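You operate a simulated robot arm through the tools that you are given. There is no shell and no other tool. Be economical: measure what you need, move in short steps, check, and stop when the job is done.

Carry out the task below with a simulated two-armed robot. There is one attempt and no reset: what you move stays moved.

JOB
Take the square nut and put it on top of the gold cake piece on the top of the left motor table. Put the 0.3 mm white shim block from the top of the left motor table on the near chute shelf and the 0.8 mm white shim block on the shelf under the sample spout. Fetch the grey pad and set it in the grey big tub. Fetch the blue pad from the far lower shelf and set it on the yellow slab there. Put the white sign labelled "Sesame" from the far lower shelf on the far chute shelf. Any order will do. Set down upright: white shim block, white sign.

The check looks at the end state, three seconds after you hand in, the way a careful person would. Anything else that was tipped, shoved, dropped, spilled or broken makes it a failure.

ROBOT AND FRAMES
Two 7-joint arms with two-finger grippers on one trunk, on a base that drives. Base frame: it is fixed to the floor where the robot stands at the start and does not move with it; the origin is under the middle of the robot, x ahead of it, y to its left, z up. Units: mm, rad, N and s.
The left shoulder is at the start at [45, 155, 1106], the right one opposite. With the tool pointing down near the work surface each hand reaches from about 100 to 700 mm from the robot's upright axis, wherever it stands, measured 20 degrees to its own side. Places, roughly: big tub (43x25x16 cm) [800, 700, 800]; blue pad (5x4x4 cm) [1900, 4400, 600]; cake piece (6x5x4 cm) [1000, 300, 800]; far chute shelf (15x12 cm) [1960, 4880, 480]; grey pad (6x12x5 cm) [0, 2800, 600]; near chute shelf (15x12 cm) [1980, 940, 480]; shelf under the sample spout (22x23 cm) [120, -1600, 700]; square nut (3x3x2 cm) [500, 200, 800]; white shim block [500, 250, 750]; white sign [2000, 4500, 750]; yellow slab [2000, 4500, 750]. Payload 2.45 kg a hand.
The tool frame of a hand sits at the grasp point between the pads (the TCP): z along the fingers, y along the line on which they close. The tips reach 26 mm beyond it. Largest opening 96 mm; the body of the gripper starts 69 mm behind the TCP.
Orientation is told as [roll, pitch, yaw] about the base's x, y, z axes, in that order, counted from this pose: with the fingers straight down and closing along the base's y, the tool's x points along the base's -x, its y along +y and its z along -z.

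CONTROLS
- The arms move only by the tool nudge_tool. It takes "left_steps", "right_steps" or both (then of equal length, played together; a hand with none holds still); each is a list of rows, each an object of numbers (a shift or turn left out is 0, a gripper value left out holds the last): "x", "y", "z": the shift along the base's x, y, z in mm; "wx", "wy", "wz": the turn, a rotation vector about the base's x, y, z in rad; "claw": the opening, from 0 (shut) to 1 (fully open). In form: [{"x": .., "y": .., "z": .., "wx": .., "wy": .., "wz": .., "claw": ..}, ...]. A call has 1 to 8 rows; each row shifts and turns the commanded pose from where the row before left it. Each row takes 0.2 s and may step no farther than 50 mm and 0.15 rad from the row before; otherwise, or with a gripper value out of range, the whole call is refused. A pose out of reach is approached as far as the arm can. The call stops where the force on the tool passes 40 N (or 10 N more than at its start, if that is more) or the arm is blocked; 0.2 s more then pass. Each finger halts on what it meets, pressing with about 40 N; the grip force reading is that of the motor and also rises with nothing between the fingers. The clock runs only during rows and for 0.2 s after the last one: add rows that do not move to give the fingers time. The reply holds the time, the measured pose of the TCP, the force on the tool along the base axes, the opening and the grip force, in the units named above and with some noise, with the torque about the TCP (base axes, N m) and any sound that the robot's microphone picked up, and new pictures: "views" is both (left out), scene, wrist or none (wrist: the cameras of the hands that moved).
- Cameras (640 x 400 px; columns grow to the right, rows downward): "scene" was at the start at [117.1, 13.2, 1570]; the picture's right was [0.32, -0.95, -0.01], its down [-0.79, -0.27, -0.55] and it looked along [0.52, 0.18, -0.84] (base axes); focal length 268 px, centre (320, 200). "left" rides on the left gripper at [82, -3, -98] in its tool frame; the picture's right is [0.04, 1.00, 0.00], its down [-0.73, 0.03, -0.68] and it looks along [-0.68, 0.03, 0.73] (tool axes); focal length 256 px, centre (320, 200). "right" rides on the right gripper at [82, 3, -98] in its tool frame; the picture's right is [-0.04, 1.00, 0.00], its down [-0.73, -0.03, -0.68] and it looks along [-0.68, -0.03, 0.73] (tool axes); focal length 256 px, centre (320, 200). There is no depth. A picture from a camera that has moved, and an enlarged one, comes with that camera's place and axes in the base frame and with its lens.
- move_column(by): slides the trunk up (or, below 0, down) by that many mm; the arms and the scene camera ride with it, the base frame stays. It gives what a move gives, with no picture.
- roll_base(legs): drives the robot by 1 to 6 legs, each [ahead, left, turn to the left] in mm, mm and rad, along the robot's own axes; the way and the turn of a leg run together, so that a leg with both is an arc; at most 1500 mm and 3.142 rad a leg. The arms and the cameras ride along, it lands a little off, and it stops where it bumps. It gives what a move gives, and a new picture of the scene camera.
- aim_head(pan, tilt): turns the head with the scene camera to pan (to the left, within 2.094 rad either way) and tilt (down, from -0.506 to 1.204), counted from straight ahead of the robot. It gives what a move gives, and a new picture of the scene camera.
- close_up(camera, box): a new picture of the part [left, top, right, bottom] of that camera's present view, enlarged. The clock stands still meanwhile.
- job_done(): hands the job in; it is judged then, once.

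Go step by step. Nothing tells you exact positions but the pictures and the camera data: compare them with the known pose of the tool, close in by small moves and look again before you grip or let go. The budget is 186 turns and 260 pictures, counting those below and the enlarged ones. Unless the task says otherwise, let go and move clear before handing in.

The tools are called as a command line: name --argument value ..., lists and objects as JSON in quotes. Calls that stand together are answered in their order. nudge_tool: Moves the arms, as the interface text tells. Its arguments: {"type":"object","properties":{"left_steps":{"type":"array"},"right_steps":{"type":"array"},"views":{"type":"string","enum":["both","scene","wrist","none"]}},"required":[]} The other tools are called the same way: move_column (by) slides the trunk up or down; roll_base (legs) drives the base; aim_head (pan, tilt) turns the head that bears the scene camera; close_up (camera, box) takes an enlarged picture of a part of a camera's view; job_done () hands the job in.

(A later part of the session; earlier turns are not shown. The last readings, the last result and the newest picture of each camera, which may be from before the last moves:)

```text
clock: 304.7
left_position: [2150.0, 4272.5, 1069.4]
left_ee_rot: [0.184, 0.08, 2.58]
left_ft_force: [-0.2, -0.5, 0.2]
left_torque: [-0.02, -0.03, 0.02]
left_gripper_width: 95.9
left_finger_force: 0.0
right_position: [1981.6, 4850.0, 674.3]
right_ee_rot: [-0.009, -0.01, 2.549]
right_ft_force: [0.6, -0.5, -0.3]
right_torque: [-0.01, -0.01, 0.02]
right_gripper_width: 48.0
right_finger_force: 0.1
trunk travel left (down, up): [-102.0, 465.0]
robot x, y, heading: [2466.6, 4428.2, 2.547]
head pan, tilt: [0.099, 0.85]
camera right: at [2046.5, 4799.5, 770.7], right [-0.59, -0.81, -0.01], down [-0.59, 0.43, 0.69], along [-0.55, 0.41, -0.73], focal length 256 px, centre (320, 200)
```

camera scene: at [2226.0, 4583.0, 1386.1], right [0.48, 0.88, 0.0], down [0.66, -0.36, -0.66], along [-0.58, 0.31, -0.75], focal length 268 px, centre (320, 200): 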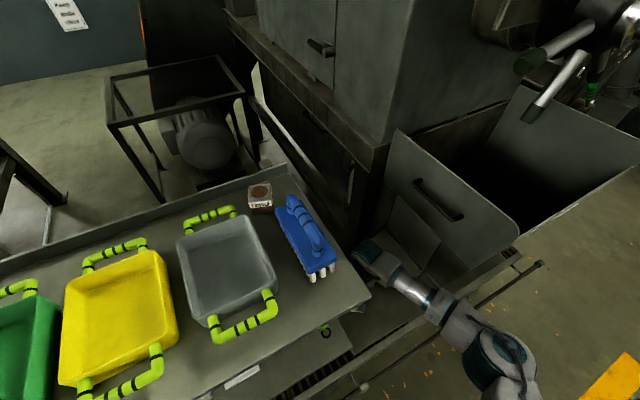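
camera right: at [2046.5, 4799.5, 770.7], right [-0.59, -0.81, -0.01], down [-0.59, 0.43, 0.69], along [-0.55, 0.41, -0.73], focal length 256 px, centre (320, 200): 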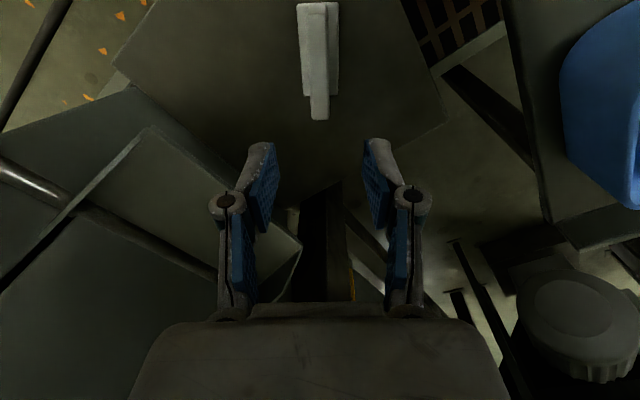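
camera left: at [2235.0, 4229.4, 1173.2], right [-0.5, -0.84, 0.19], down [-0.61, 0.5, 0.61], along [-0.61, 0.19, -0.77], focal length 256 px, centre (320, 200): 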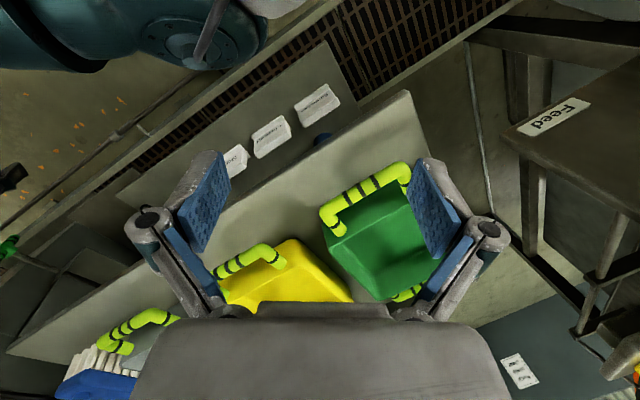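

The sign stands upright on the far chute shelf. I retreat, raise the trunk and start the drive toward the grey pad via the south end and the west corridor.

nudge_tool --right_steps '[{"z": 45}, {"x": 20, "y": -10, "z": 40}, {"x": 40, "y": -22}, {"x": 40, "y": -22}, {"x": 40, "y": -22}, {"x": 40, "y": -20}, {"x": 40, "y": -20}, {}]' --views "scene"

close_up --camera "scene" --box '[180, 220, 480, 400]'

move_column --by 90

move_column --by 83

```text
clock: 306.5
left_position: [2149.2, 4272.0, 1067.9]
left_ee_rot: [0.185, 0.082, 2.581]
left_ft_force: [-0.6, 0.7, -0.2]
left_torque: [0.03, 0.0, 0.02]
left_gripper_width: 96.1
left_finger_force: 0.0
right_position: [2198.8, 4736.1, 758.3]
right_ee_rot: [-0.009, -0.009, 2.546]
right_ft_force: [0.5, 0.3, 0.6]
right_torque: [-0.01, 0.02, -0.02]
right_gripper_width: 47.9
right_finger_force: 0.1
trunk travel left (down, up): [-102.0, 465.0]
robot x, y, heading: [2466.3, 4428.5, 2.543]
head pan, tilt: [0.099, 0.85]
camera scene: at [2224.9, 4579.9, 1386.2], right [0.48, 0.88, 0.0], down [0.66, -0.36, -0.66], along [-0.58, 0.31, -0.75], focal length 268 px, centre (320, 200)
```

scene: 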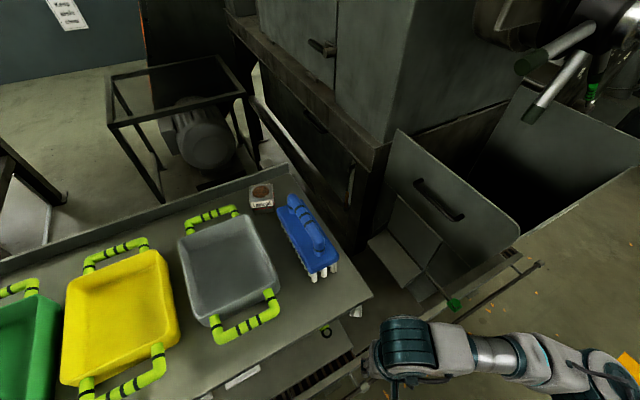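

```text
2.13 times, centred on (330, 310) of scene
camera zoom: at [2224.9, 4579.9, 1386.2], right [0.48, 0.88, 0.0], down [0.66, -0.36, -0.66], along [-0.58, 0.31, -0.75], focal length 573 px, centre (299, -35)
```

zoom: 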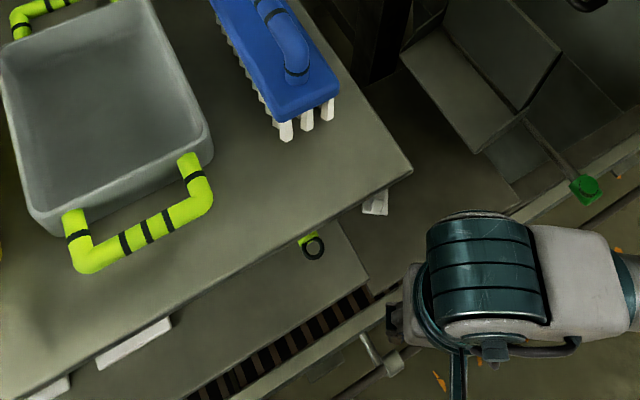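

```text
clock: 307.8
left_position: [2148.9, 4274.4, 1158.4]
left_ee_rot: [0.186, 0.081, 2.582]
left_ft_force: [0.5, 1.4, -0.4]
left_torque: [-0.03, -0.03, 0.03]
left_gripper_width: 95.7
left_finger_force: 0.1
right_position: [2200.5, 4738.1, 847.5]
right_ee_rot: [-0.006, -0.006, 2.546]
right_ft_force: [0.2, 0.3, -0.8]
right_torque: [-0.04, -0.05, 0.01]
right_gripper_width: 47.9
right_finger_force: 0.1
trunk travel left (down, up): [-192.0, 375.0]
robot x, y, heading: [2467.9, 4426.6, 2.544]
head pan, tilt: [0.099, 0.85]
```

```text
clock: 308.9
left_position: [2148.3, 4273.6, 1241.5]
left_ee_rot: [0.187, 0.083, 2.58]
left_ft_force: [-0.2, 0.4, -0.1]
left_torque: [-0.01, -0.03, 0.01]
left_gripper_width: 96.0
left_finger_force: 0.1
right_position: [2199.3, 4737.4, 930.8]
right_ee_rot: [-0.008, -0.009, 2.547]
right_ft_force: [-0.2, 0.3, -0.5]
right_torque: [0.0, 0.01, -0.02]
right_gripper_width: 48.2
right_finger_force: 0.1
trunk travel left (down, up): [-275.0, 292.0]
robot x, y, heading: [2469.7, 4426.2, 2.541]
head pan, tilt: [0.099, 0.85]
```

roll_base --legs '[[-250, 0, 0], [0, 0, -0.97], [0, -80, 0], [-1450, 0, 0], [-1450, 0, 0], [-1450, 0, 0]]'

roll_base --legs '[[-880, 0, 0], [0, 1450, 0], [0, 260, 0]]'

```text
clock: 334.4
left_position: [2397.9, 96.5, 1231.4]
left_ee_rot: [0.156, 0.084, 1.627]
left_ft_force: [1.6, 1.4, -0.1]
left_torque: [-0.1, 0.09, 0.0]
left_gripper_width: 96.0
left_finger_force: 0.1
right_position: [2812.0, 324.6, 932.8]
right_ee_rot: [-0.034, -0.01, 1.601]
right_ft_force: [0.8, -1.2, -1.3]
right_torque: [0.06, 0.04, -0.05]
right_gripper_width: 48.1
right_finger_force: 0.1
trunk travel left (down, up): [-275.0, 292.0]
robot x, y, heading: [2741.4, -74.0, 1.594]
head pan, tilt: [0.099, 0.85]
camera scene: at [2669.7, 51.1, 1577.7], right [0.99, 0.13, 0.04], down [0.12, -0.75, -0.65], along [-0.05, 0.65, -0.76], focal length 268 px, centre (320, 200)
```

scene: 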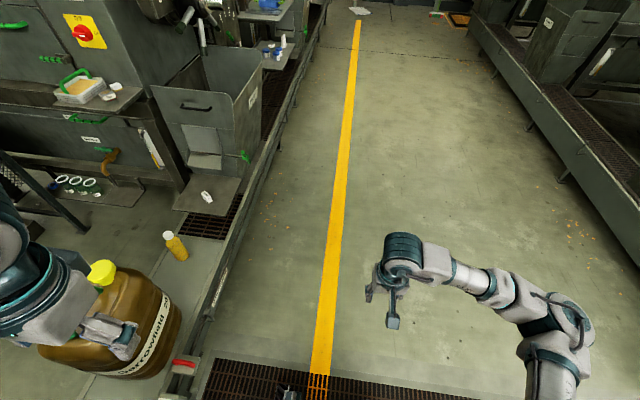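

```text
clock: 347.2
left_position: [796.1, -782.9, 1250.1]
left_ee_rot: [0.211, 0.08, 1.615]
left_ft_force: [-0.2, 1.1, 0.3]
left_torque: [-0.03, -0.01, -0.03]
left_gripper_width: 95.9
left_finger_force: 0.1
right_position: [1195.5, -563.8, 929.8]
right_ee_rot: [0.018, -0.01, 1.579]
right_ft_force: [0.5, 0.1, -0.1]
right_torque: [0.0, 0.04, -0.02]
right_gripper_width: 48.0
right_finger_force: 0.3
trunk travel left (down, up): [-275.0, 292.0]
robot x, y, heading: [1069.2, -957.7, 1.58]
head pan, tilt: [0.099, 0.85]
camera scene: at [1103.5, -832.1, 1579.8], right [0.99, 0.1, -0.03], down [0.06, -0.75, -0.66], along [-0.09, 0.65, -0.75], focal length 268 px, centre (320, 200)
```

scene: 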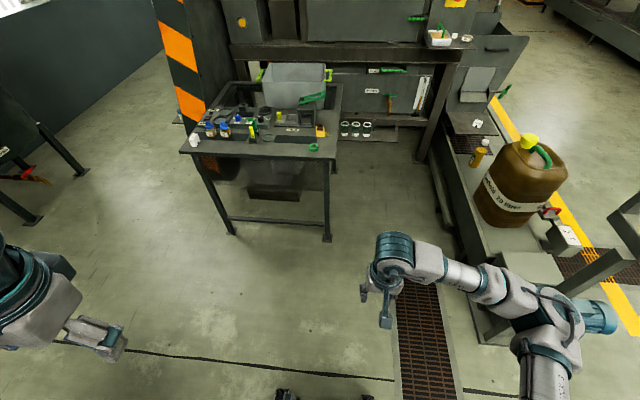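

close_up --camera "scene" --box '[420, 90, 520, 170]'

roll_base --legs '[[550, 0, 0], [0, 1450, 0], [0, 120, 0], [0, 0, -1.58]]'

aim_head --pan 0.9 --tilt 0.5

```text
5.00 times, centred on (470, 130) of scene
camera zoom: at [1103.5, -832.1, 1579.8], right [0.99, 0.1, -0.03], down [0.06, -0.75, -0.66], along [-0.09, 0.65, -0.75], focal length 1343 px, centre (-430, 550)
```

zoom: 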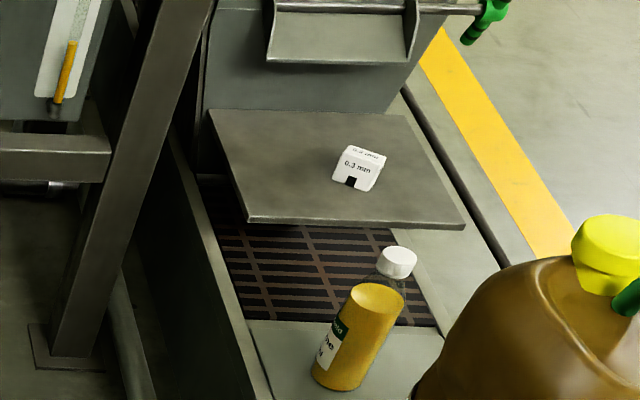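

```text
clock: 361.9
left_position: [-305.2, -60.6, 1239.6]
left_ee_rot: [0.171, 0.081, -0.048]
left_ft_force: [0.2, -0.4, 0.1]
left_torque: [0.0, 0.0, 0.0]
left_gripper_width: 96.1
left_finger_force: 0.1
right_position: [-120.0, -487.0, 934.9]
right_ee_rot: [-0.019, -0.016, -0.075]
right_ft_force: [-0.2, 0.5, 0.4]
right_torque: [-0.07, -0.06, 0.01]
right_gripper_width: 47.9
right_finger_force: 0.0
trunk travel left (down, up): [-275.0, 292.0]
robot x, y, heading: [-502.4, -360.3, -0.078]
head pan, tilt: [0.099, 0.85]
camera scene: at [-376.2, -362.6, 1580.3], right [0.02, -1.0, 0.0], down [-0.75, -0.02, -0.66], along [0.66, 0.01, -0.75], focal length 268 px, centre (320, 200)
```

scene: 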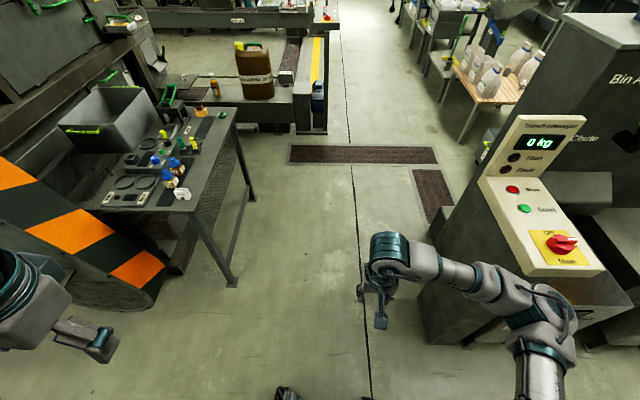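

```text
clock: 363.1
left_position: [-306.8, -34.9, 1234.6]
left_ee_rot: [0.156, 0.078, -0.047]
left_ft_force: [-0.5, -0.4, 0.7]
left_torque: [0.0, 0.02, 0.02]
left_gripper_width: 95.8
left_finger_force: 0.1
right_position: [-121.0, -467.7, 937.4]
right_ee_rot: [-0.033, -0.018, -0.07]
right_ft_force: [0.3, 1.3, 0.2]
right_torque: [-0.09, -0.04, 0.01]
right_gripper_width: 48.1
right_finger_force: 0.1
trunk travel left (down, up): [-275.0, 292.0]
robot x, y, heading: [-504.9, -356.4, -0.075]
head pan, tilt: [0.901, 0.499]
camera scene: at [-390.5, -258.5, 1608.3], right [0.73, -0.68, 0.01], down [-0.33, -0.37, -0.87], along [0.59, 0.63, -0.5], focal length 268 px, centre (320, 200)
```

scene: 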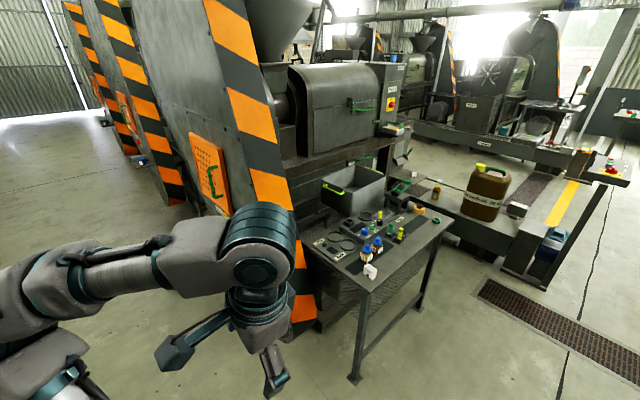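

The 0.3 mm block stands properly. The west corridor is clear; I square up, back off slightly and strafe north.

roll_base --legs '[[-120, 0, 0.075], [0, 1450, 0], [0, 1150, 0]]'

aim_head --pan 0.4 --tilt 0.6

```text
clock: 376.4
left_position: [-436.5, 2470.6, 1251.3]
left_ee_rot: [0.214, 0.078, 0.031]
left_ft_force: [-0.6, 1.3, 1.1]
left_torque: [-0.01, -0.05, -0.02]
left_gripper_width: 96.1
left_finger_force: 0.1
right_position: [-218.6, 2067.4, 931.0]
right_ee_rot: [0.019, -0.016, -0.004]
right_ft_force: [1.3, -1.7, 0.1]
right_torque: [0.18, 0.08, 0.02]
right_gripper_width: 48.1
right_finger_force: 0.0
trunk travel left (down, up): [-275.0, 292.0]
robot x, y, heading: [-606.0, 2203.9, -0.002]
head pan, tilt: [0.901, 0.499]
camera scene: at [-502.8, 2219.7, 1612.0], right [0.78, -0.62, -0.02], down [-0.3, -0.34, -0.89], along [0.55, 0.7, -0.46], focal length 268 px, centre (320, 200)
```

scene: 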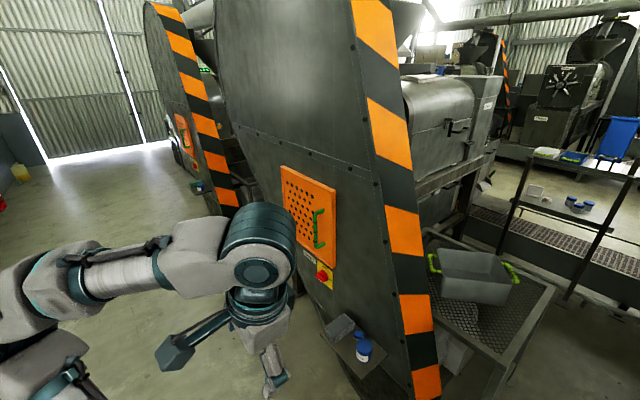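

```text
clock: 377.3
left_position: [-437.6, 2469.1, 1251.1]
left_ee_rot: [0.214, 0.077, 0.032]
left_ft_force: [0.1, -1.1, -0.8]
left_torque: [0.07, -0.05, 0.01]
left_gripper_width: 96.0
left_finger_force: 0.1
right_position: [-219.7, 2062.6, 931.0]
right_ee_rot: [0.012, -0.016, -0.006]
right_ft_force: [0.5, -2.7, -0.6]
right_torque: [0.2, 0.07, -0.03]
right_gripper_width: 48.0
right_finger_force: 0.0
trunk travel left (down, up): [-275.0, 292.0]
robot x, y, heading: [-605.6, 2189.9, -0.003]
head pan, tilt: [0.4, 0.6]
camera scene: at [-478.3, 2178.7, 1601.6], right [0.39, -0.92, -0.03], down [-0.52, -0.19, -0.83], along [0.76, 0.34, -0.56], focal length 268 px, centre (320, 200)
```

scene: 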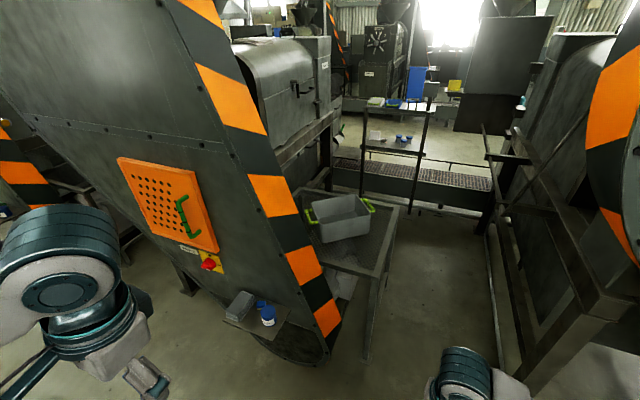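

close_up --camera "scene" --box '[190, 250, 330, 360]'

```text
3.64 times, centred on (260, 305) of scene
camera zoom: at [-478.3, 2178.7, 1601.6], right [0.39, -0.92, -0.03], down [-0.52, -0.19, -0.83], along [0.76, 0.34, -0.56], focal length 976 px, centre (538, -182)
```

zoom: 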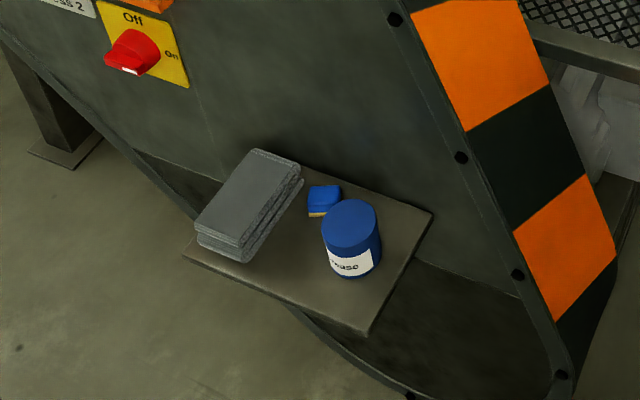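

The grey pad lies on the small side shelf, long axis along x, near [8, 2760, 625], with a small blue pad and a jar to its right. I position for the right hand.

roll_base --legs '[[80, 730, 0]]'

move_column --by -90

nudge_tool --right_steps '[{"x": 30, "y": -5, "claw": 0.95}, {"x": 35}, {"x": 35}, {"x": 20}, {}, {}, {}]' --views "both"

```text
clock: 381.3
left_position: [-356.3, 3261.5, 1236.9]
left_ee_rot: [0.165, 0.077, 0.03]
left_ft_force: [0.0, 0.5, -0.5]
left_torque: [0.0, -0.02, 0.01]
left_gripper_width: 95.6
left_finger_force: 0.0
right_position: [-138.5, 2844.5, 937.7]
right_ee_rot: [-0.032, -0.02, 0.002]
right_ft_force: [-0.3, 0.9, 0.3]
right_torque: [-0.07, -0.02, -0.01]
right_gripper_width: 47.9
right_finger_force: 0.1
trunk travel left (down, up): [-275.0, 292.0]
robot x, y, heading: [-528.8, 2931.7, -0.006]
head pan, tilt: [0.4, 0.6]
camera scene: at [-397.0, 3008.4, 1599.7], right [0.39, -0.92, 0.02], down [-0.52, -0.24, -0.82], along [0.76, 0.31, -0.58], focal length 268 px, centre (320, 200)
```

scene: 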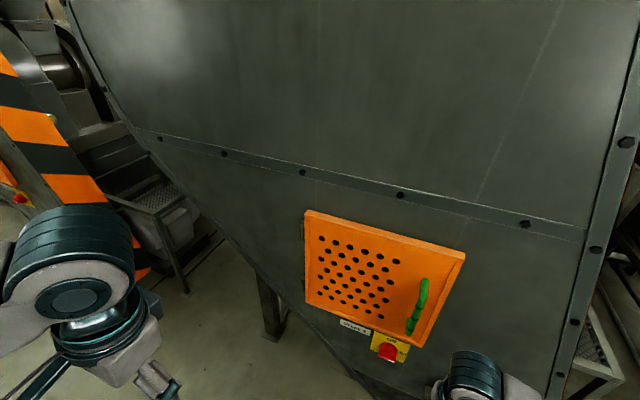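

```text
clock: 382.6
left_position: [-359.2, 3205.1, 1160.4]
left_ee_rot: [0.212, 0.073, 0.034]
left_ft_force: [-1.1, -0.5, 0.1]
left_torque: [-0.01, -0.04, 0.0]
left_gripper_width: 95.8
left_finger_force: 0.0
right_position: [-138.8, 2801.9, 843.9]
right_ee_rot: [0.01, -0.022, -0.001]
right_ft_force: [0.9, -0.6, 0.3]
right_torque: [0.1, 0.05, -0.01]
right_gripper_width: 48.0
right_finger_force: 0.0
trunk travel left (down, up): [-185.0, 382.0]
robot x, y, heading: [-524.8, 2926.8, -0.004]
head pan, tilt: [0.4, 0.6]
```

```text
clock: 384.4
left_position: [-361.8, 3236.0, 1153.3]
left_ee_rot: [0.183, 0.075, 0.031]
left_ft_force: [-0.4, 0.7, -0.4]
left_torque: [-0.05, 0.02, 0.01]
left_gripper_width: 95.8
left_finger_force: 0.1
right_position: [-21.9, 2819.8, 849.5]
right_ee_rot: [-0.014, -0.022, 0.0]
right_ft_force: [-0.1, 0.5, 0.5]
right_torque: [-0.06, 0.03, -0.01]
right_gripper_width: 91.1
right_finger_force: 0.0
trunk travel left (down, up): [-185.0, 382.0]
robot x, y, heading: [-524.2, 2928.8, -0.003]
head pan, tilt: [0.4, 0.6]
stopped in row 7 (right hand): the arm was blocked; the commanded pose is now the measured one
camera scene: at [-323.4, 2961.8, 1505.8], right [0.39, -0.92, 0.0], down [-0.52, -0.22, -0.82], along [0.76, 0.32, -0.57], focal length 268 px, centre (320, 200)
camera right: at [-106.6, 2823.6, 944.8], right [0.04, 1.0, -0.01], down [0.72, -0.02, 0.7], along [0.69, -0.04, -0.72], focal length 256 px, centre (320, 200)
```

scene: 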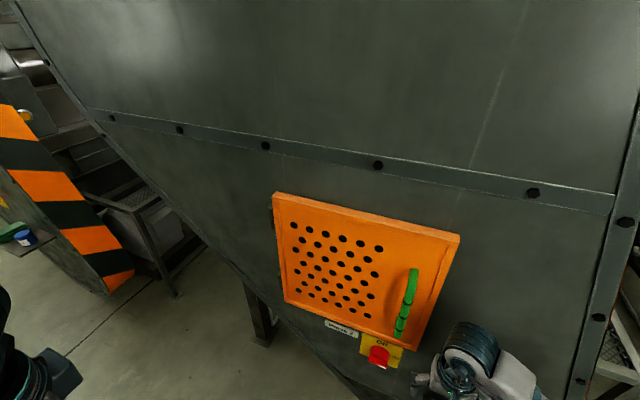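
right: 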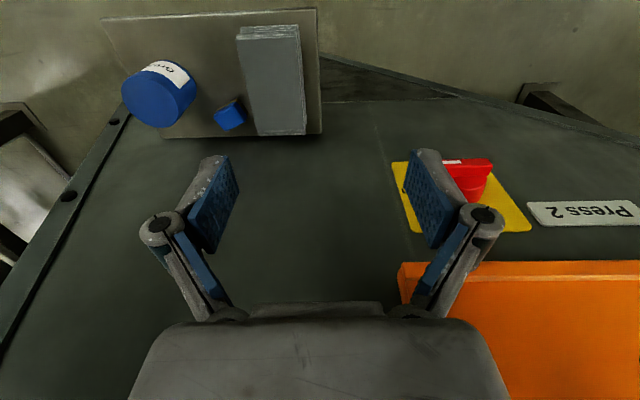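

The pad is at about [4, 2758], x −58…66. A red switch is on the wall close by, so I back off, move to y≈2758, then descend.

nudge_tool --right_steps '[{"x": -15}, {"y": -30}, {"y": -30}, {"z": -40}, {"z": -40}, {}, {}, {}]' --views "wrist"

```text
clock: 386.2
left_position: [-361.9, 3244.7, 1151.3]
left_ee_rot: [0.176, 0.073, 0.031]
left_ft_force: [0.9, -1.1, -0.3]
left_torque: [0.01, 0.04, -0.03]
left_gripper_width: 96.0
left_finger_force: 0.0
right_position: [-40.7, 2763.3, 771.5]
right_ee_rot: [-0.023, -0.023, 0.001]
right_ft_force: [0.2, 0.6, -0.4]
right_torque: [-0.1, -0.02, -0.03]
right_gripper_width: 91.2
right_finger_force: 0.2
trunk travel left (down, up): [-185.0, 382.0]
robot x, y, heading: [-527.7, 2931.4, -0.001]
head pan, tilt: [0.4, 0.6]
camera right: at [-124.3, 2767.9, 866.1], right [0.04, 1.0, -0.02], down [0.72, -0.01, 0.7], along [0.69, -0.04, -0.72], focal length 256 px, centre (320, 200)
```

right: 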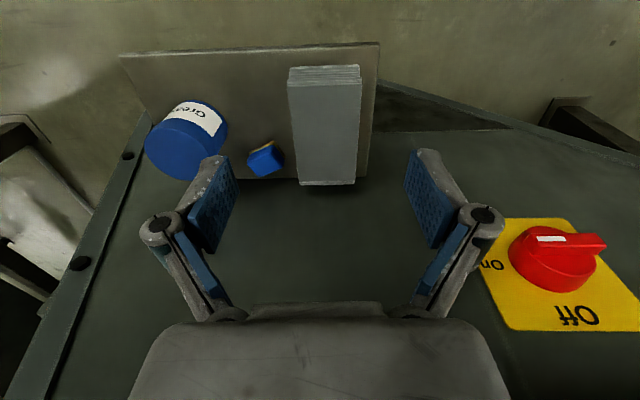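

nudge_tool --right_steps '[{"x": 13, "y": 1, "claw": 0.88}, {"x": 12, "z": -20}, {"z": -35}, {"z": -35}, {"z": -20}, {}, {}, {}]' --views "wrist"

```text
clock: 388.0
left_position: [-360.9, 3237.1, 1152.7]
left_ee_rot: [0.184, 0.076, 0.031]
left_ft_force: [0.8, -0.4, -0.5]
left_torque: [0.01, -0.01, -0.01]
left_gripper_width: 96.0
left_finger_force: 0.2
right_position: [-12.8, 2760.6, 661.3]
right_ee_rot: [-0.015, -0.022, 0.0]
right_ft_force: [0.2, 0.0, 0.0]
right_torque: [-0.07, 0.01, -0.02]
right_gripper_width: 84.2
right_finger_force: 0.0
trunk travel left (down, up): [-185.0, 382.0]
robot x, y, heading: [-527.8, 2927.0, 0.001]
head pan, tilt: [0.4, 0.6]
camera right: at [-96.4, 2764.1, 756.1], right [0.04, 1.0, -0.01], down [0.72, -0.02, 0.7], along [0.69, -0.04, -0.72], focal length 256 px, centre (320, 200)
```

right: 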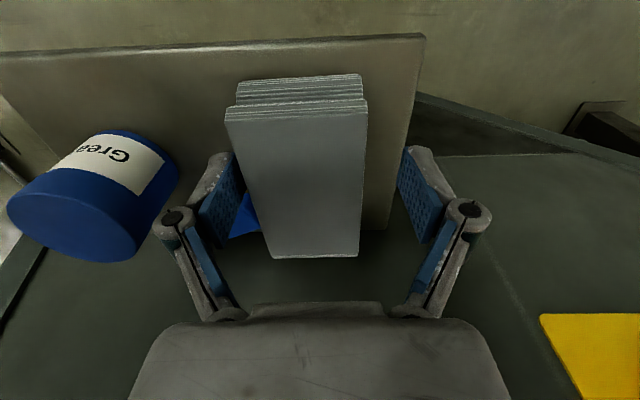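

nudge_tool --right_steps '[{"y": -8}, {}, {}, {"z": -14}, {"z": -12}, {}, {}, {}]' --views "wrist"

```text
clock: 389.8
left_position: [-360.6, 3225.7, 1156.4]
left_ee_rot: [0.194, 0.075, 0.032]
left_ft_force: [-0.5, 0.3, 0.7]
left_torque: [0.02, 0.01, -0.01]
left_gripper_width: 95.9
left_finger_force: 0.2
right_position: [-12.8, 2744.9, 633.2]
right_ee_rot: [-0.007, -0.022, -0.003]
right_ft_force: [-0.3, 0.1, 0.4]
right_torque: [-0.02, 0.02, 0.01]
right_gripper_width: 84.5
right_finger_force: 0.1
trunk travel left (down, up): [-185.0, 382.0]
robot x, y, heading: [-527.2, 2927.9, -0.002]
head pan, tilt: [0.4, 0.6]
camera right: at [-96.6, 2746.4, 728.0], right [0.04, 1.0, -0.01], down [0.72, -0.03, 0.69], along [0.69, -0.03, -0.72], focal length 256 px, centre (320, 200)
```

right: 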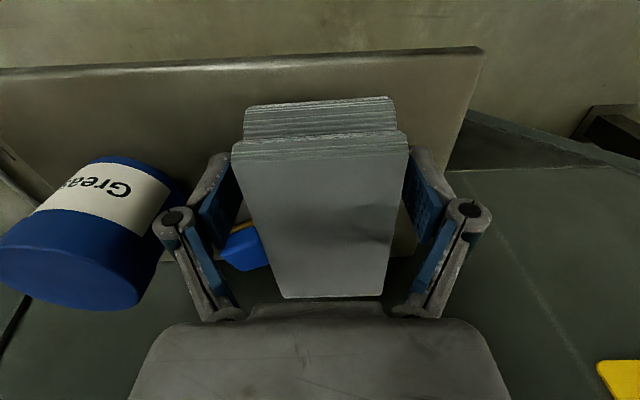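

Straddling the pad evenly; I close.

nudge_tool --right_steps '[{"claw": 0.5}, {"claw": 0.35}, {}, {}, {"z": 10}, {"z": 25}, {"z": 35}, {}]' --views "wrist"

```text
clock: 391.6
left_position: [-361.2, 3225.9, 1155.5]
left_ee_rot: [0.192, 0.075, 0.032]
left_ft_force: [0.3, 1.0, -0.9]
left_torque: [-0.01, -0.01, -0.03]
left_gripper_width: 95.8
left_finger_force: 0.0
right_position: [-10.3, 2743.5, 702.3]
right_ee_rot: [-0.007, -0.019, -0.002]
right_ft_force: [-0.1, -0.1, -1.0]
right_torque: [-0.05, -0.01, -0.04]
right_gripper_width: 60.8
right_finger_force: 39.2
trunk travel left (down, up): [-185.0, 382.0]
robot x, y, heading: [-527.2, 2926.8, -0.007]
head pan, tilt: [0.4, 0.6]
camera right: at [-94.9, 2746.8, 797.6], right [0.04, 1.0, -0.01], down [0.72, -0.03, 0.69], along [0.69, -0.03, -0.72], focal length 256 px, centre (320, 200)
```

right: 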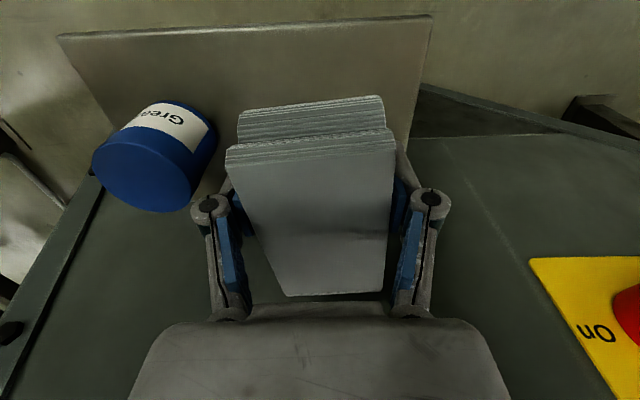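

The grey pad is held (61 mm). I retract, raise the trunk and drive back to the south side of the motor table.

nudge_tool --right_steps '[{"z": 40, "x": -15}, {"z": 40, "x": -20}, {"x": -40, "y": 20, "z": 15}, {"x": -40, "y": 20}, {"x": -30, "y": 20}, {}]' --views "none"

move_column --by 90

roll_base --legs '[[-90, 0, 0], [0, -1450, 0], [0, -1450, 0], [0, -390, 0], [0, 0, 1.575]]'

roll_base --legs '[[0, -1440, 0]]'

aim_head --pan 0.0 --tilt 0.85

```text
clock: 393.0
left_position: [-362.2, 3225.8, 1155.6]
left_ee_rot: [0.192, 0.072, 0.034]
left_ft_force: [0.1, 0.6, -0.4]
left_torque: [0.02, 0.0, 0.02]
left_gripper_width: 95.8
left_finger_force: 0.0
right_position: [-157.1, 2801.9, 796.2]
right_ee_rot: [-0.007, -0.021, -0.001]
right_ft_force: [0.2, 0.2, -0.6]
right_torque: [-0.01, -0.01, -0.03]
right_gripper_width: 60.3
right_finger_force: 39.9
trunk travel left (down, up): [-185.0, 382.0]
robot x, y, heading: [-526.9, 2929.5, 0.002]
head pan, tilt: [0.4, 0.6]
```

```text
clock: 394.2
left_position: [-361.3, 3225.7, 1246.3]
left_ee_rot: [0.193, 0.075, 0.033]
left_ft_force: [1.1, -0.9, -1.2]
left_torque: [-0.01, 0.02, -0.01]
left_gripper_width: 95.9
left_finger_force: 0.1
right_position: [-157.3, 2803.5, 886.2]
right_ee_rot: [-0.007, -0.019, -0.002]
right_ft_force: [0.4, -0.5, -0.9]
right_torque: [0.0, 0.02, 0.0]
right_gripper_width: 60.1
right_finger_force: 39.8
trunk travel left (down, up): [-275.0, 292.0]
robot x, y, heading: [-526.8, 2924.7, -0.002]
head pan, tilt: [0.4, 0.6]
```

```text
clock: 414.8
left_position: [-962.1, -198.3, 1249.2]
left_ee_rot: [0.206, 0.071, 1.568]
left_ft_force: [1.2, 0.4, 0.2]
left_torque: [0.03, 0.08, -0.01]
left_gripper_width: 96.2
left_finger_force: 0.0
right_position: [-538.5, -7.5, 886.1]
right_ee_rot: [0.006, -0.021, 1.534]
right_ft_force: [1.6, -0.5, 0.2]
right_torque: [0.01, 0.12, -0.01]
right_gripper_width: 58.9
right_finger_force: 40.5
trunk travel left (down, up): [-275.0, 292.0]
robot x, y, heading: [-686.1, -375.8, 1.534]
head pan, tilt: [0.4, 0.6]
camera scene: at [-692.0, -244.9, 1601.5], right [0.93, 0.36, -0.01], down [0.19, -0.53, -0.83], along [-0.3, 0.77, -0.56], focal length 268 px, centre (320, 200)
```

scene: 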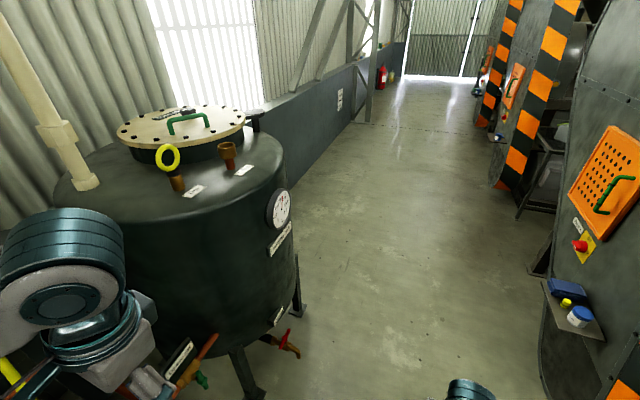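

```text
clock: 421.9
left_position: [444.4, -248.5, 1246.5]
left_ee_rot: [0.19, 0.073, 1.574]
left_ft_force: [0.6, 0.4, 0.1]
left_torque: [0.01, -0.01, 0.02]
left_gripper_width: 96.1
left_finger_force: 0.1
right_position: [873.5, -57.2, 888.0]
right_ee_rot: [-0.009, -0.024, 1.54]
right_ft_force: [-0.1, -0.4, -0.4]
right_torque: [0.01, 0.03, -0.01]
right_gripper_width: 58.9
right_finger_force: 40.5
trunk travel left (down, up): [-275.0, 292.0]
robot x, y, heading: [737.3, -419.7, 1.537]
head pan, tilt: [0.4, 0.6]
camera scene: at [720.2, -292.0, 1601.4], right [0.93, 0.36, -0.01], down [0.2, -0.53, -0.82], along [-0.3, 0.77, -0.57], focal length 268 px, centre (320, 200)
```

scene: 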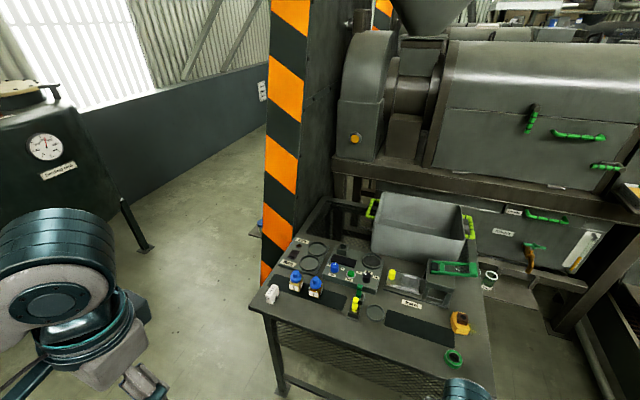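

```text
clock: 422.8
left_position: [438.4, -250.0, 1244.6]
left_ee_rot: [0.184, 0.071, 1.572]
left_ft_force: [-1.1, -0.2, -0.3]
left_torque: [-0.02, -0.01, -0.04]
left_gripper_width: 96.1
left_finger_force: 0.1
right_position: [869.2, -57.7, 889.0]
right_ee_rot: [-0.016, -0.026, 1.54]
right_ft_force: [-0.7, -0.4, -0.5]
right_torque: [0.02, 0.01, -0.03]
right_gripper_width: 59.0
right_finger_force: 39.6
trunk travel left (down, up): [-275.0, 292.0]
robot x, y, heading: [739.4, -419.4, 1.538]
head pan, tilt: [0.0, 0.85]
camera scene: at [754.7, -296.6, 1580.4], right [1.0, -0.03, -0.01], down [-0.03, -0.75, -0.66], along [0.02, 0.66, -0.75], focal length 268 px, centre (320, 200)
```

scene: 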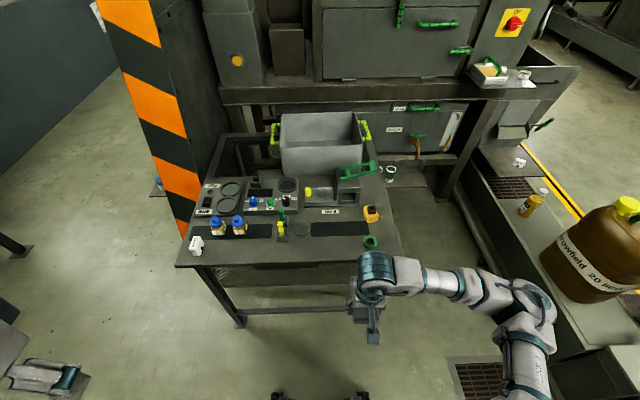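

The tub spans about x 630–955, y 560–810, rim ≈927. I raise the pad and drive up to the table, centred on the tub.

nudge_tool --right_steps '[{"z": 45}, {"z": 45}, {"z": 45}, {"z": 45}, {"z": 10}, {}]' --views "none"

roll_base --legs '[[0, 80, 0.033], [330, 0, 0]]'

aim_head --pan 0.0 --tilt 1.15

```text
clock: 424.2
left_position: [449.5, -249.7, 1246.7]
left_ee_rot: [0.192, 0.072, 1.572]
left_ft_force: [-0.4, 0.4, -0.1]
left_torque: [0.0, -0.04, 0.03]
left_gripper_width: 96.2
left_finger_force: 0.1
right_position: [877.6, -57.3, 1076.9]
right_ee_rot: [-0.007, -0.024, 1.539]
right_ft_force: [0.7, 0.1, -0.3]
right_torque: [-0.02, 0.01, 0.06]
right_gripper_width: 58.9
right_finger_force: 39.9
trunk travel left (down, up): [-275.0, 292.0]
robot x, y, heading: [742.7, -418.7, 1.538]
head pan, tilt: [0.0, 0.85]
```

```text
clock: 427.1
left_position: [399.4, 69.4, 1253.0]
left_ee_rot: [0.218, 0.069, 1.605]
left_ft_force: [-0.4, -0.9, 0.3]
left_torque: [0.05, -0.05, -0.01]
left_gripper_width: 95.9
left_finger_force: 0.0
right_position: [815.8, 278.5, 1075.6]
right_ee_rot: [0.014, -0.027, 1.567]
right_ft_force: [1.5, 0.9, -0.4]
right_torque: [-0.08, 0.09, 0.0]
right_gripper_width: 58.8
right_finger_force: 40.0
trunk travel left (down, up): [-275.0, 292.0]
robot x, y, heading: [669.6, -88.9, 1.573]
head pan, tilt: [0.0, 0.85]
camera scene: at [689.6, 32.0, 1580.8], right [1.0, 0.0, -0.01], down [-0.01, -0.75, -0.66], along [-0.01, 0.66, -0.75], focal length 268 px, centre (320, 200)
```

scene: 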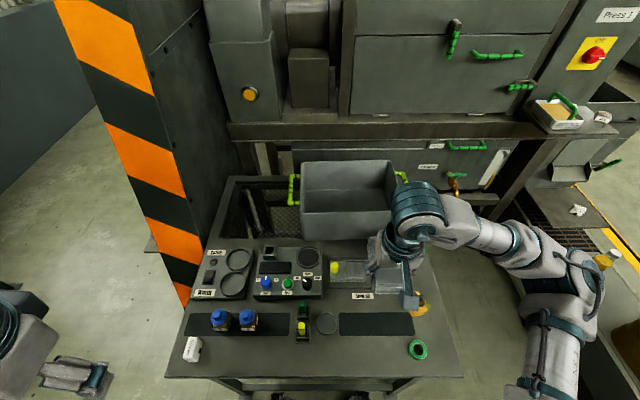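

```text
clock: 427.9
left_position: [386.1, 71.5, 1248.1]
left_ee_rot: [0.205, 0.075, 1.604]
left_ft_force: [0.4, -0.2, -0.4]
left_torque: [0.0, -0.01, -0.03]
left_gripper_width: 96.0
left_finger_force: 0.0
right_position: [805.5, 278.2, 1078.0]
right_ee_rot: [0.002, -0.028, 1.569]
right_ft_force: [0.4, -0.4, 0.1]
right_torque: [0.01, -0.04, 0.0]
right_gripper_width: 58.9
right_finger_force: 40.1
trunk travel left (down, up): [-275.0, 292.0]
robot x, y, heading: [670.7, -86.1, 1.569]
head pan, tilt: [0.0, 1.15]
camera scene: at [642.3, 18.4, 1559.0], right [1.0, 0.0, 0.02], down [0.01, -0.91, -0.41], along [0.02, 0.41, -0.91], focal length 268 px, centre (320, 200)
```

scene: 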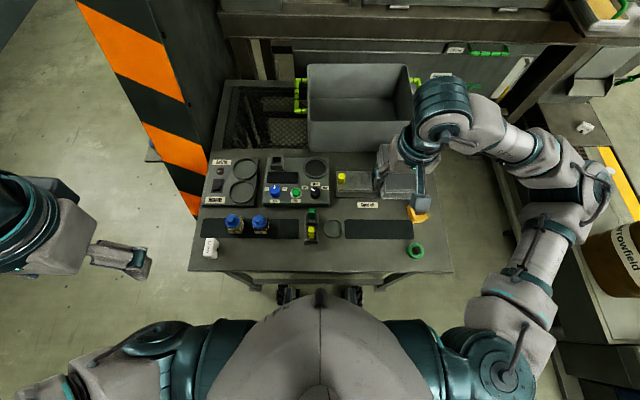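

The base fits before the table. I reach forward over the tub with a slight tilt.

nudge_tool --right_steps '[{"y": 44, "x": -3, "wx": 0.04}, {"y": 44, "x": -3, "wx": 0.04}, {"y": 44, "x": -3, "wx": 0.04}, {"y": 44, "x": -3, "wx": 0.04}, {"y": 44, "x": -3, "wx": 0.04}, {"y": 44, "x": -3, "wx": 0.04}, {"y": 44, "x": -3, "wx": 0.04}, {"y": 44, "wx": 0.04}]' --views "both"

```text
clock: 429.6
left_position: [392.6, 71.0, 1250.9]
left_ee_rot: [0.21, 0.073, 1.602]
left_ft_force: [-0.3, -0.5, -0.5]
left_torque: [0.05, -0.05, -0.03]
left_gripper_width: 96.2
left_finger_force: 0.0
right_position: [790.6, 634.1, 1079.0]
right_ee_rot: [0.005, -0.349, 1.566]
right_ft_force: [-0.9, 0.0, -0.2]
right_torque: [-0.02, -0.05, -0.01]
right_gripper_width: 58.7
right_finger_force: 39.0
trunk travel left (down, up): [-275.0, 292.0]
robot x, y, heading: [676.0, -87.4, 1.575]
head pan, tilt: [0.0, 1.15]
camera scene: at [646.1, 19.7, 1558.9], right [1.0, 0.0, 0.02], down [0.01, -0.91, -0.41], along [0.02, 0.41, -0.91], focal length 268 px, centre (320, 200)
camera right: at [787.1, 523.7, 1143.0], right [-1.0, 0.04, 0.02], down [0.04, 0.46, 0.89], along [0.03, 0.89, -0.46], focal length 256 px, centre (320, 200)
```

scene: 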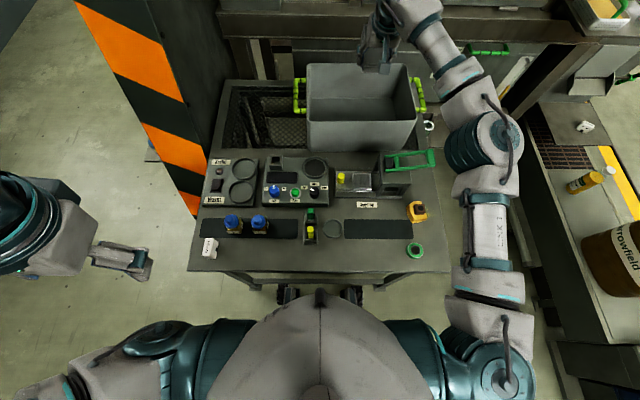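
right: 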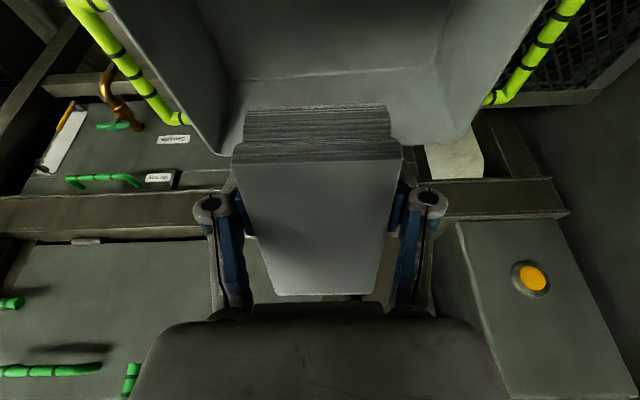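

nudge_tool --right_steps '[{"y": 22}, {"z": -40}, {"z": -40}, {"z": -40}, {"z": -30}, {}, {}]' --views "both"

```text
clock: 431.4
left_position: [407.3, 66.8, 1256.1]
left_ee_rot: [0.228, 0.067, 1.602]
left_ft_force: [-0.1, 0.2, -0.7]
left_torque: [0.0, 0.03, -0.02]
left_gripper_width: 95.9
left_finger_force: 0.2
right_position: [796.9, 649.3, 927.9]
right_ee_rot: [0.027, -0.352, 1.561]
right_ft_force: [1.2, -0.6, 0.6]
right_torque: [-0.03, 0.14, 0.08]
right_gripper_width: 58.8
right_finger_force: 39.9
trunk travel left (down, up): [-275.0, 292.0]
robot x, y, heading: [663.8, -87.3, 1.568]
head pan, tilt: [0.0, 1.15]
stopped in row 7 (right hand): the arm was blocked; the commanded pose is now the measured one
camera scene: at [660.7, 18.2, 1559.5], right [1.0, 0.0, 0.0], down [0.0, -0.91, -0.41], along [0.0, 0.41, -0.91], focal length 268 px, centre (320, 200)
camera right: at [795.0, 538.7, 992.0], right [-1.0, 0.04, 0.04], down [0.05, 0.46, 0.89], along [0.02, 0.89, -0.46], focal length 256 px, centre (320, 200)
```

scene: 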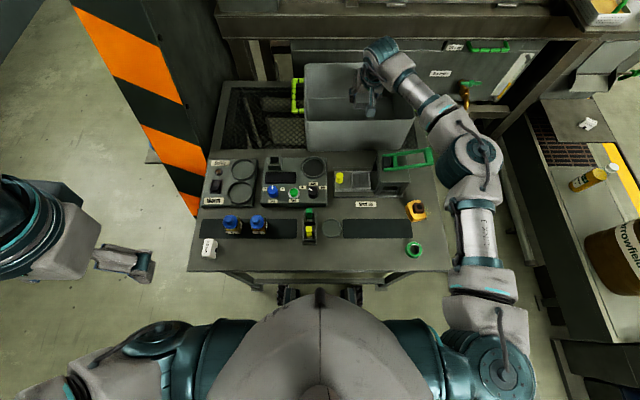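
right: 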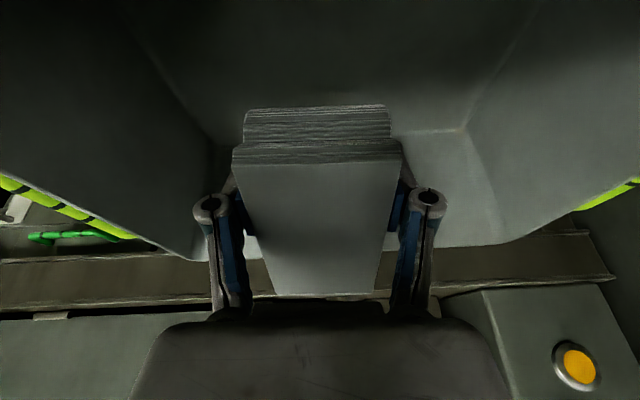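

The camera bracket would meet the tub's front rim at this yaw. I raise the hand, turn it −90° so the bracket is alongside, and nudge the base forward slightly.

nudge_tool --right_steps '[{"z": 40}, {"z": 40}, {"z": 40}, {"wz": -0.15}, {"wz": -0.15}, {"wz": -0.15}, {"wz": -0.15}, {"wz": -0.15}]' --views "none"

nudge_tool --right_steps '[{"wz": -0.15}, {"wz": -0.15}, {"wz": -0.15}, {"wz": -0.15}, {"wz": -0.15}, {"wz": -0.07}, {}, {}]' --views "none"

roll_base --legs '[[22, 0, 0]]'

```text
clock: 433.4
left_position: [446.2, 66.3, 1262.9]
left_ee_rot: [0.259, 0.065, 1.604]
left_ft_force: [0.6, -0.4, 0.0]
left_torque: [0.02, 0.05, 0.0]
left_gripper_width: 95.9
left_finger_force: 0.0
right_position: [837.4, 641.4, 1043.9]
right_ee_rot: [0.044, -0.322, 0.794]
right_ft_force: [1.3, -0.3, -1.1]
right_torque: [-0.02, 0.1, 0.03]
right_gripper_width: 58.9
right_finger_force: 40.2
right hand out of reach, approached as far as the arm can: row 7, 8
trunk travel left (down, up): [-275.0, 292.0]
robot x, y, heading: [673.1, -91.3, 1.57]
head pan, tilt: [0.0, 1.15]
stopped in row 8 (right hand): the arm was blocked; the commanded pose is now the measured one
```

```text
clock: 435.4
left_position: [386.4, 62.4, 1252.3]
left_ee_rot: [0.209, 0.065, 1.601]
left_ft_force: [0.2, -0.5, -0.6]
left_torque: [-0.01, 0.0, 0.03]
left_gripper_width: 96.0
left_finger_force: 0.0
right_position: [790.8, 580.9, 1054.1]
right_ee_rot: [0.03, -0.365, -0.018]
right_ft_force: [-1.2, 0.2, -0.3]
right_torque: [-0.02, -0.05, -0.01]
right_gripper_width: 58.8
right_finger_force: 40.2
right hand out of reach, approached as far as the arm can: row 1, 2, 3, 4, 5, 6
trunk travel left (down, up): [-275.0, 292.0]
robot x, y, heading: [667.8, -88.4, 1.568]
head pan, tilt: [0.0, 1.15]
stopped in row 8 (right hand): the arm was blocked; the commanded pose is now the measured one
```

```text
clock: 436.2
left_position: [401.8, 80.0, 1255.8]
left_ee_rot: [0.223, 0.06, 1.604]
left_ft_force: [-0.3, 0.3, -0.5]
left_torque: [0.02, -0.01, 0.01]
left_gripper_width: 96.0
left_finger_force: 0.0
right_position: [805.0, 599.8, 1056.0]
right_ee_rot: [0.036, -0.353, -0.021]
right_ft_force: [0.0, -1.3, -0.5]
right_torque: [0.08, -0.02, 0.05]
right_gripper_width: 58.6
right_finger_force: 39.5
trunk travel left (down, up): [-275.0, 292.0]
robot x, y, heading: [665.9, -68.2, 1.567]
head pan, tilt: [0.0, 1.15]
camera scene: at [682.1, 34.3, 1560.2], right [1.0, 0.0, -0.01], down [-0.01, -0.91, -0.41], along [0.0, 0.41, -0.91], focal length 268 px, centre (320, 200)
```

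scene: 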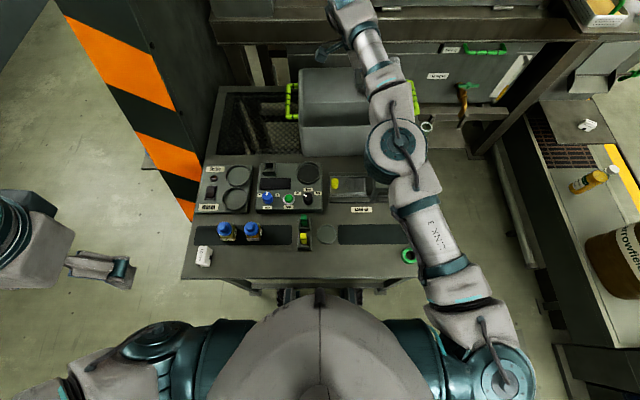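

nudge_tool --right_steps '[{"wy": 0.07, "wx": 0.07, "y": 14}, {"wy": 0.07, "wx": 0.07, "y": 14}, {"wy": 0.07, "wx": 0.07, "y": 14}, {"wy": 0.07, "wx": 0.07, "y": 14}, {"wy": 0.07, "wx": 0.07, "y": 14}, {}, {}, {}]' --views "both"

```text
clock: 438.1
left_position: [381.5, 82.6, 1252.0]
left_ee_rot: [0.209, 0.064, 1.602]
left_ft_force: [-0.4, 0.7, -0.4]
left_torque: [0.02, -0.01, 0.01]
left_gripper_width: 96.0
left_finger_force: 0.0
right_position: [784.0, 684.6, 1058.1]
right_ee_rot: [0.368, 0.002, -0.077]
right_ft_force: [-1.1, -0.5, -0.9]
right_torque: [0.04, -0.06, -0.01]
right_gripper_width: 58.8
right_finger_force: 39.7
right hand out of reach, approached as far as the arm can: row 3, 4, 5
trunk travel left (down, up): [-275.0, 292.0]
robot x, y, heading: [665.0, -64.6, 1.571]
head pan, tilt: [0.0, 1.15]
camera scene: at [671.4, 41.1, 1559.5], right [1.0, 0.0, 0.0], down [0.0, -0.91, -0.41], along [0.0, 0.41, -0.91], focal length 268 px, centre (320, 200)
camera right: at [699.8, 657.6, 1150.0], right [0.11, 0.93, 0.36], down [0.71, -0.33, 0.62], along [0.69, 0.18, -0.7], focal length 256 px, centre (320, 200)
```

scene: 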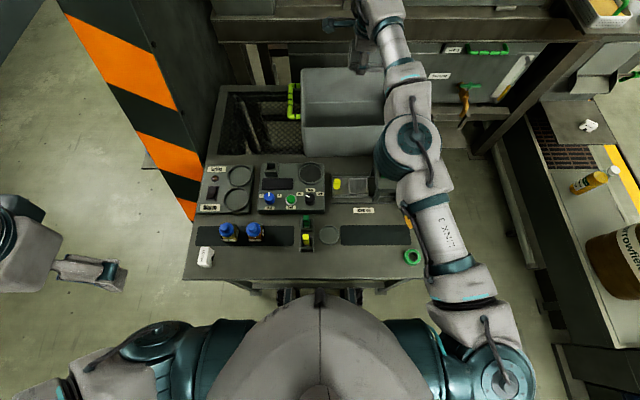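
right: 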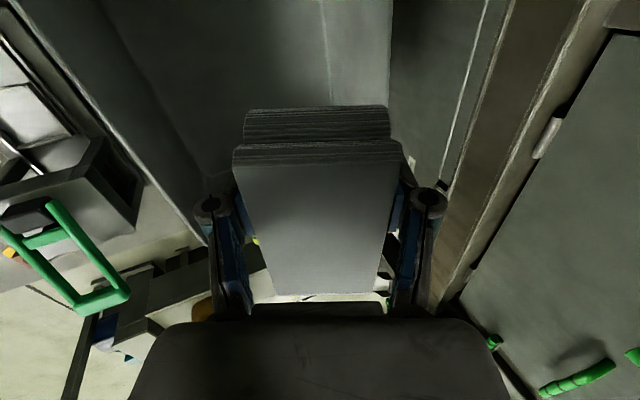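

Now above the tub's middle with the bracket alongside. I descend in steps.

nudge_tool --right_steps '[{"x": -10, "z": -35}, {"x": -10, "z": -35}, {"z": -35}, {"z": -35}, {"z": -25}, {}, {}]' --views "both"

```text
clock: 439.6
left_position: [412.6, 82.6, 1257.6]
left_ee_rot: [0.234, 0.065, 1.604]
left_ft_force: [-0.2, 0.2, 0.4]
left_torque: [-0.03, -0.02, -0.02]
left_gripper_width: 95.7
left_finger_force: 0.1
right_position: [789.1, 697.3, 890.2]
right_ee_rot: [0.365, 0.022, -0.083]
right_ft_force: [1.6, 0.0, -0.9]
right_torque: [0.02, 0.07, 0.02]
right_gripper_width: 58.8
right_finger_force: 39.8
right hand out of reach, approached as far as the arm can: row 1, 3
trunk travel left (down, up): [-275.0, 292.0]
robot x, y, heading: [674.1, -63.6, 1.573]
head pan, tilt: [0.0, 1.15]
camera scene: at [703.3, 41.2, 1559.2], right [1.0, 0.0, -0.02], down [-0.01, -0.91, -0.4], along [-0.01, 0.41, -0.91], focal length 268 px, centre (320, 200)
camera right: at [707.4, 671.2, 984.4], right [0.12, 0.93, 0.36], down [0.72, -0.33, 0.61], along [0.68, 0.18, -0.71], focal length 256 px, centre (320, 200)
```

scene: 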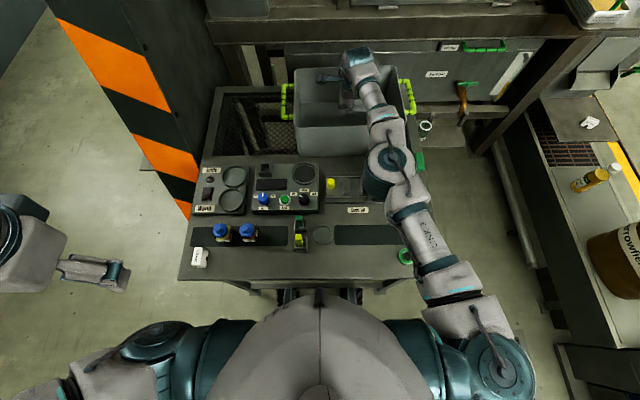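
right: 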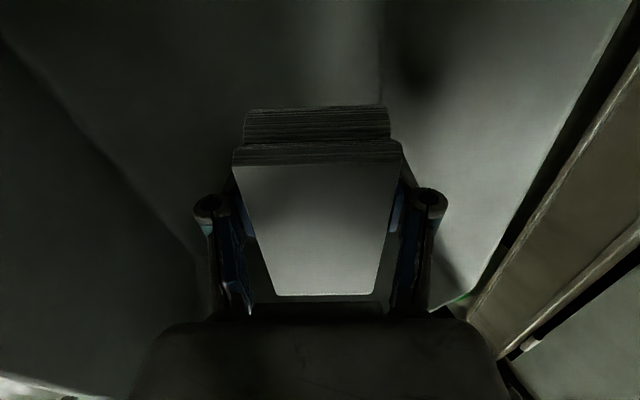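

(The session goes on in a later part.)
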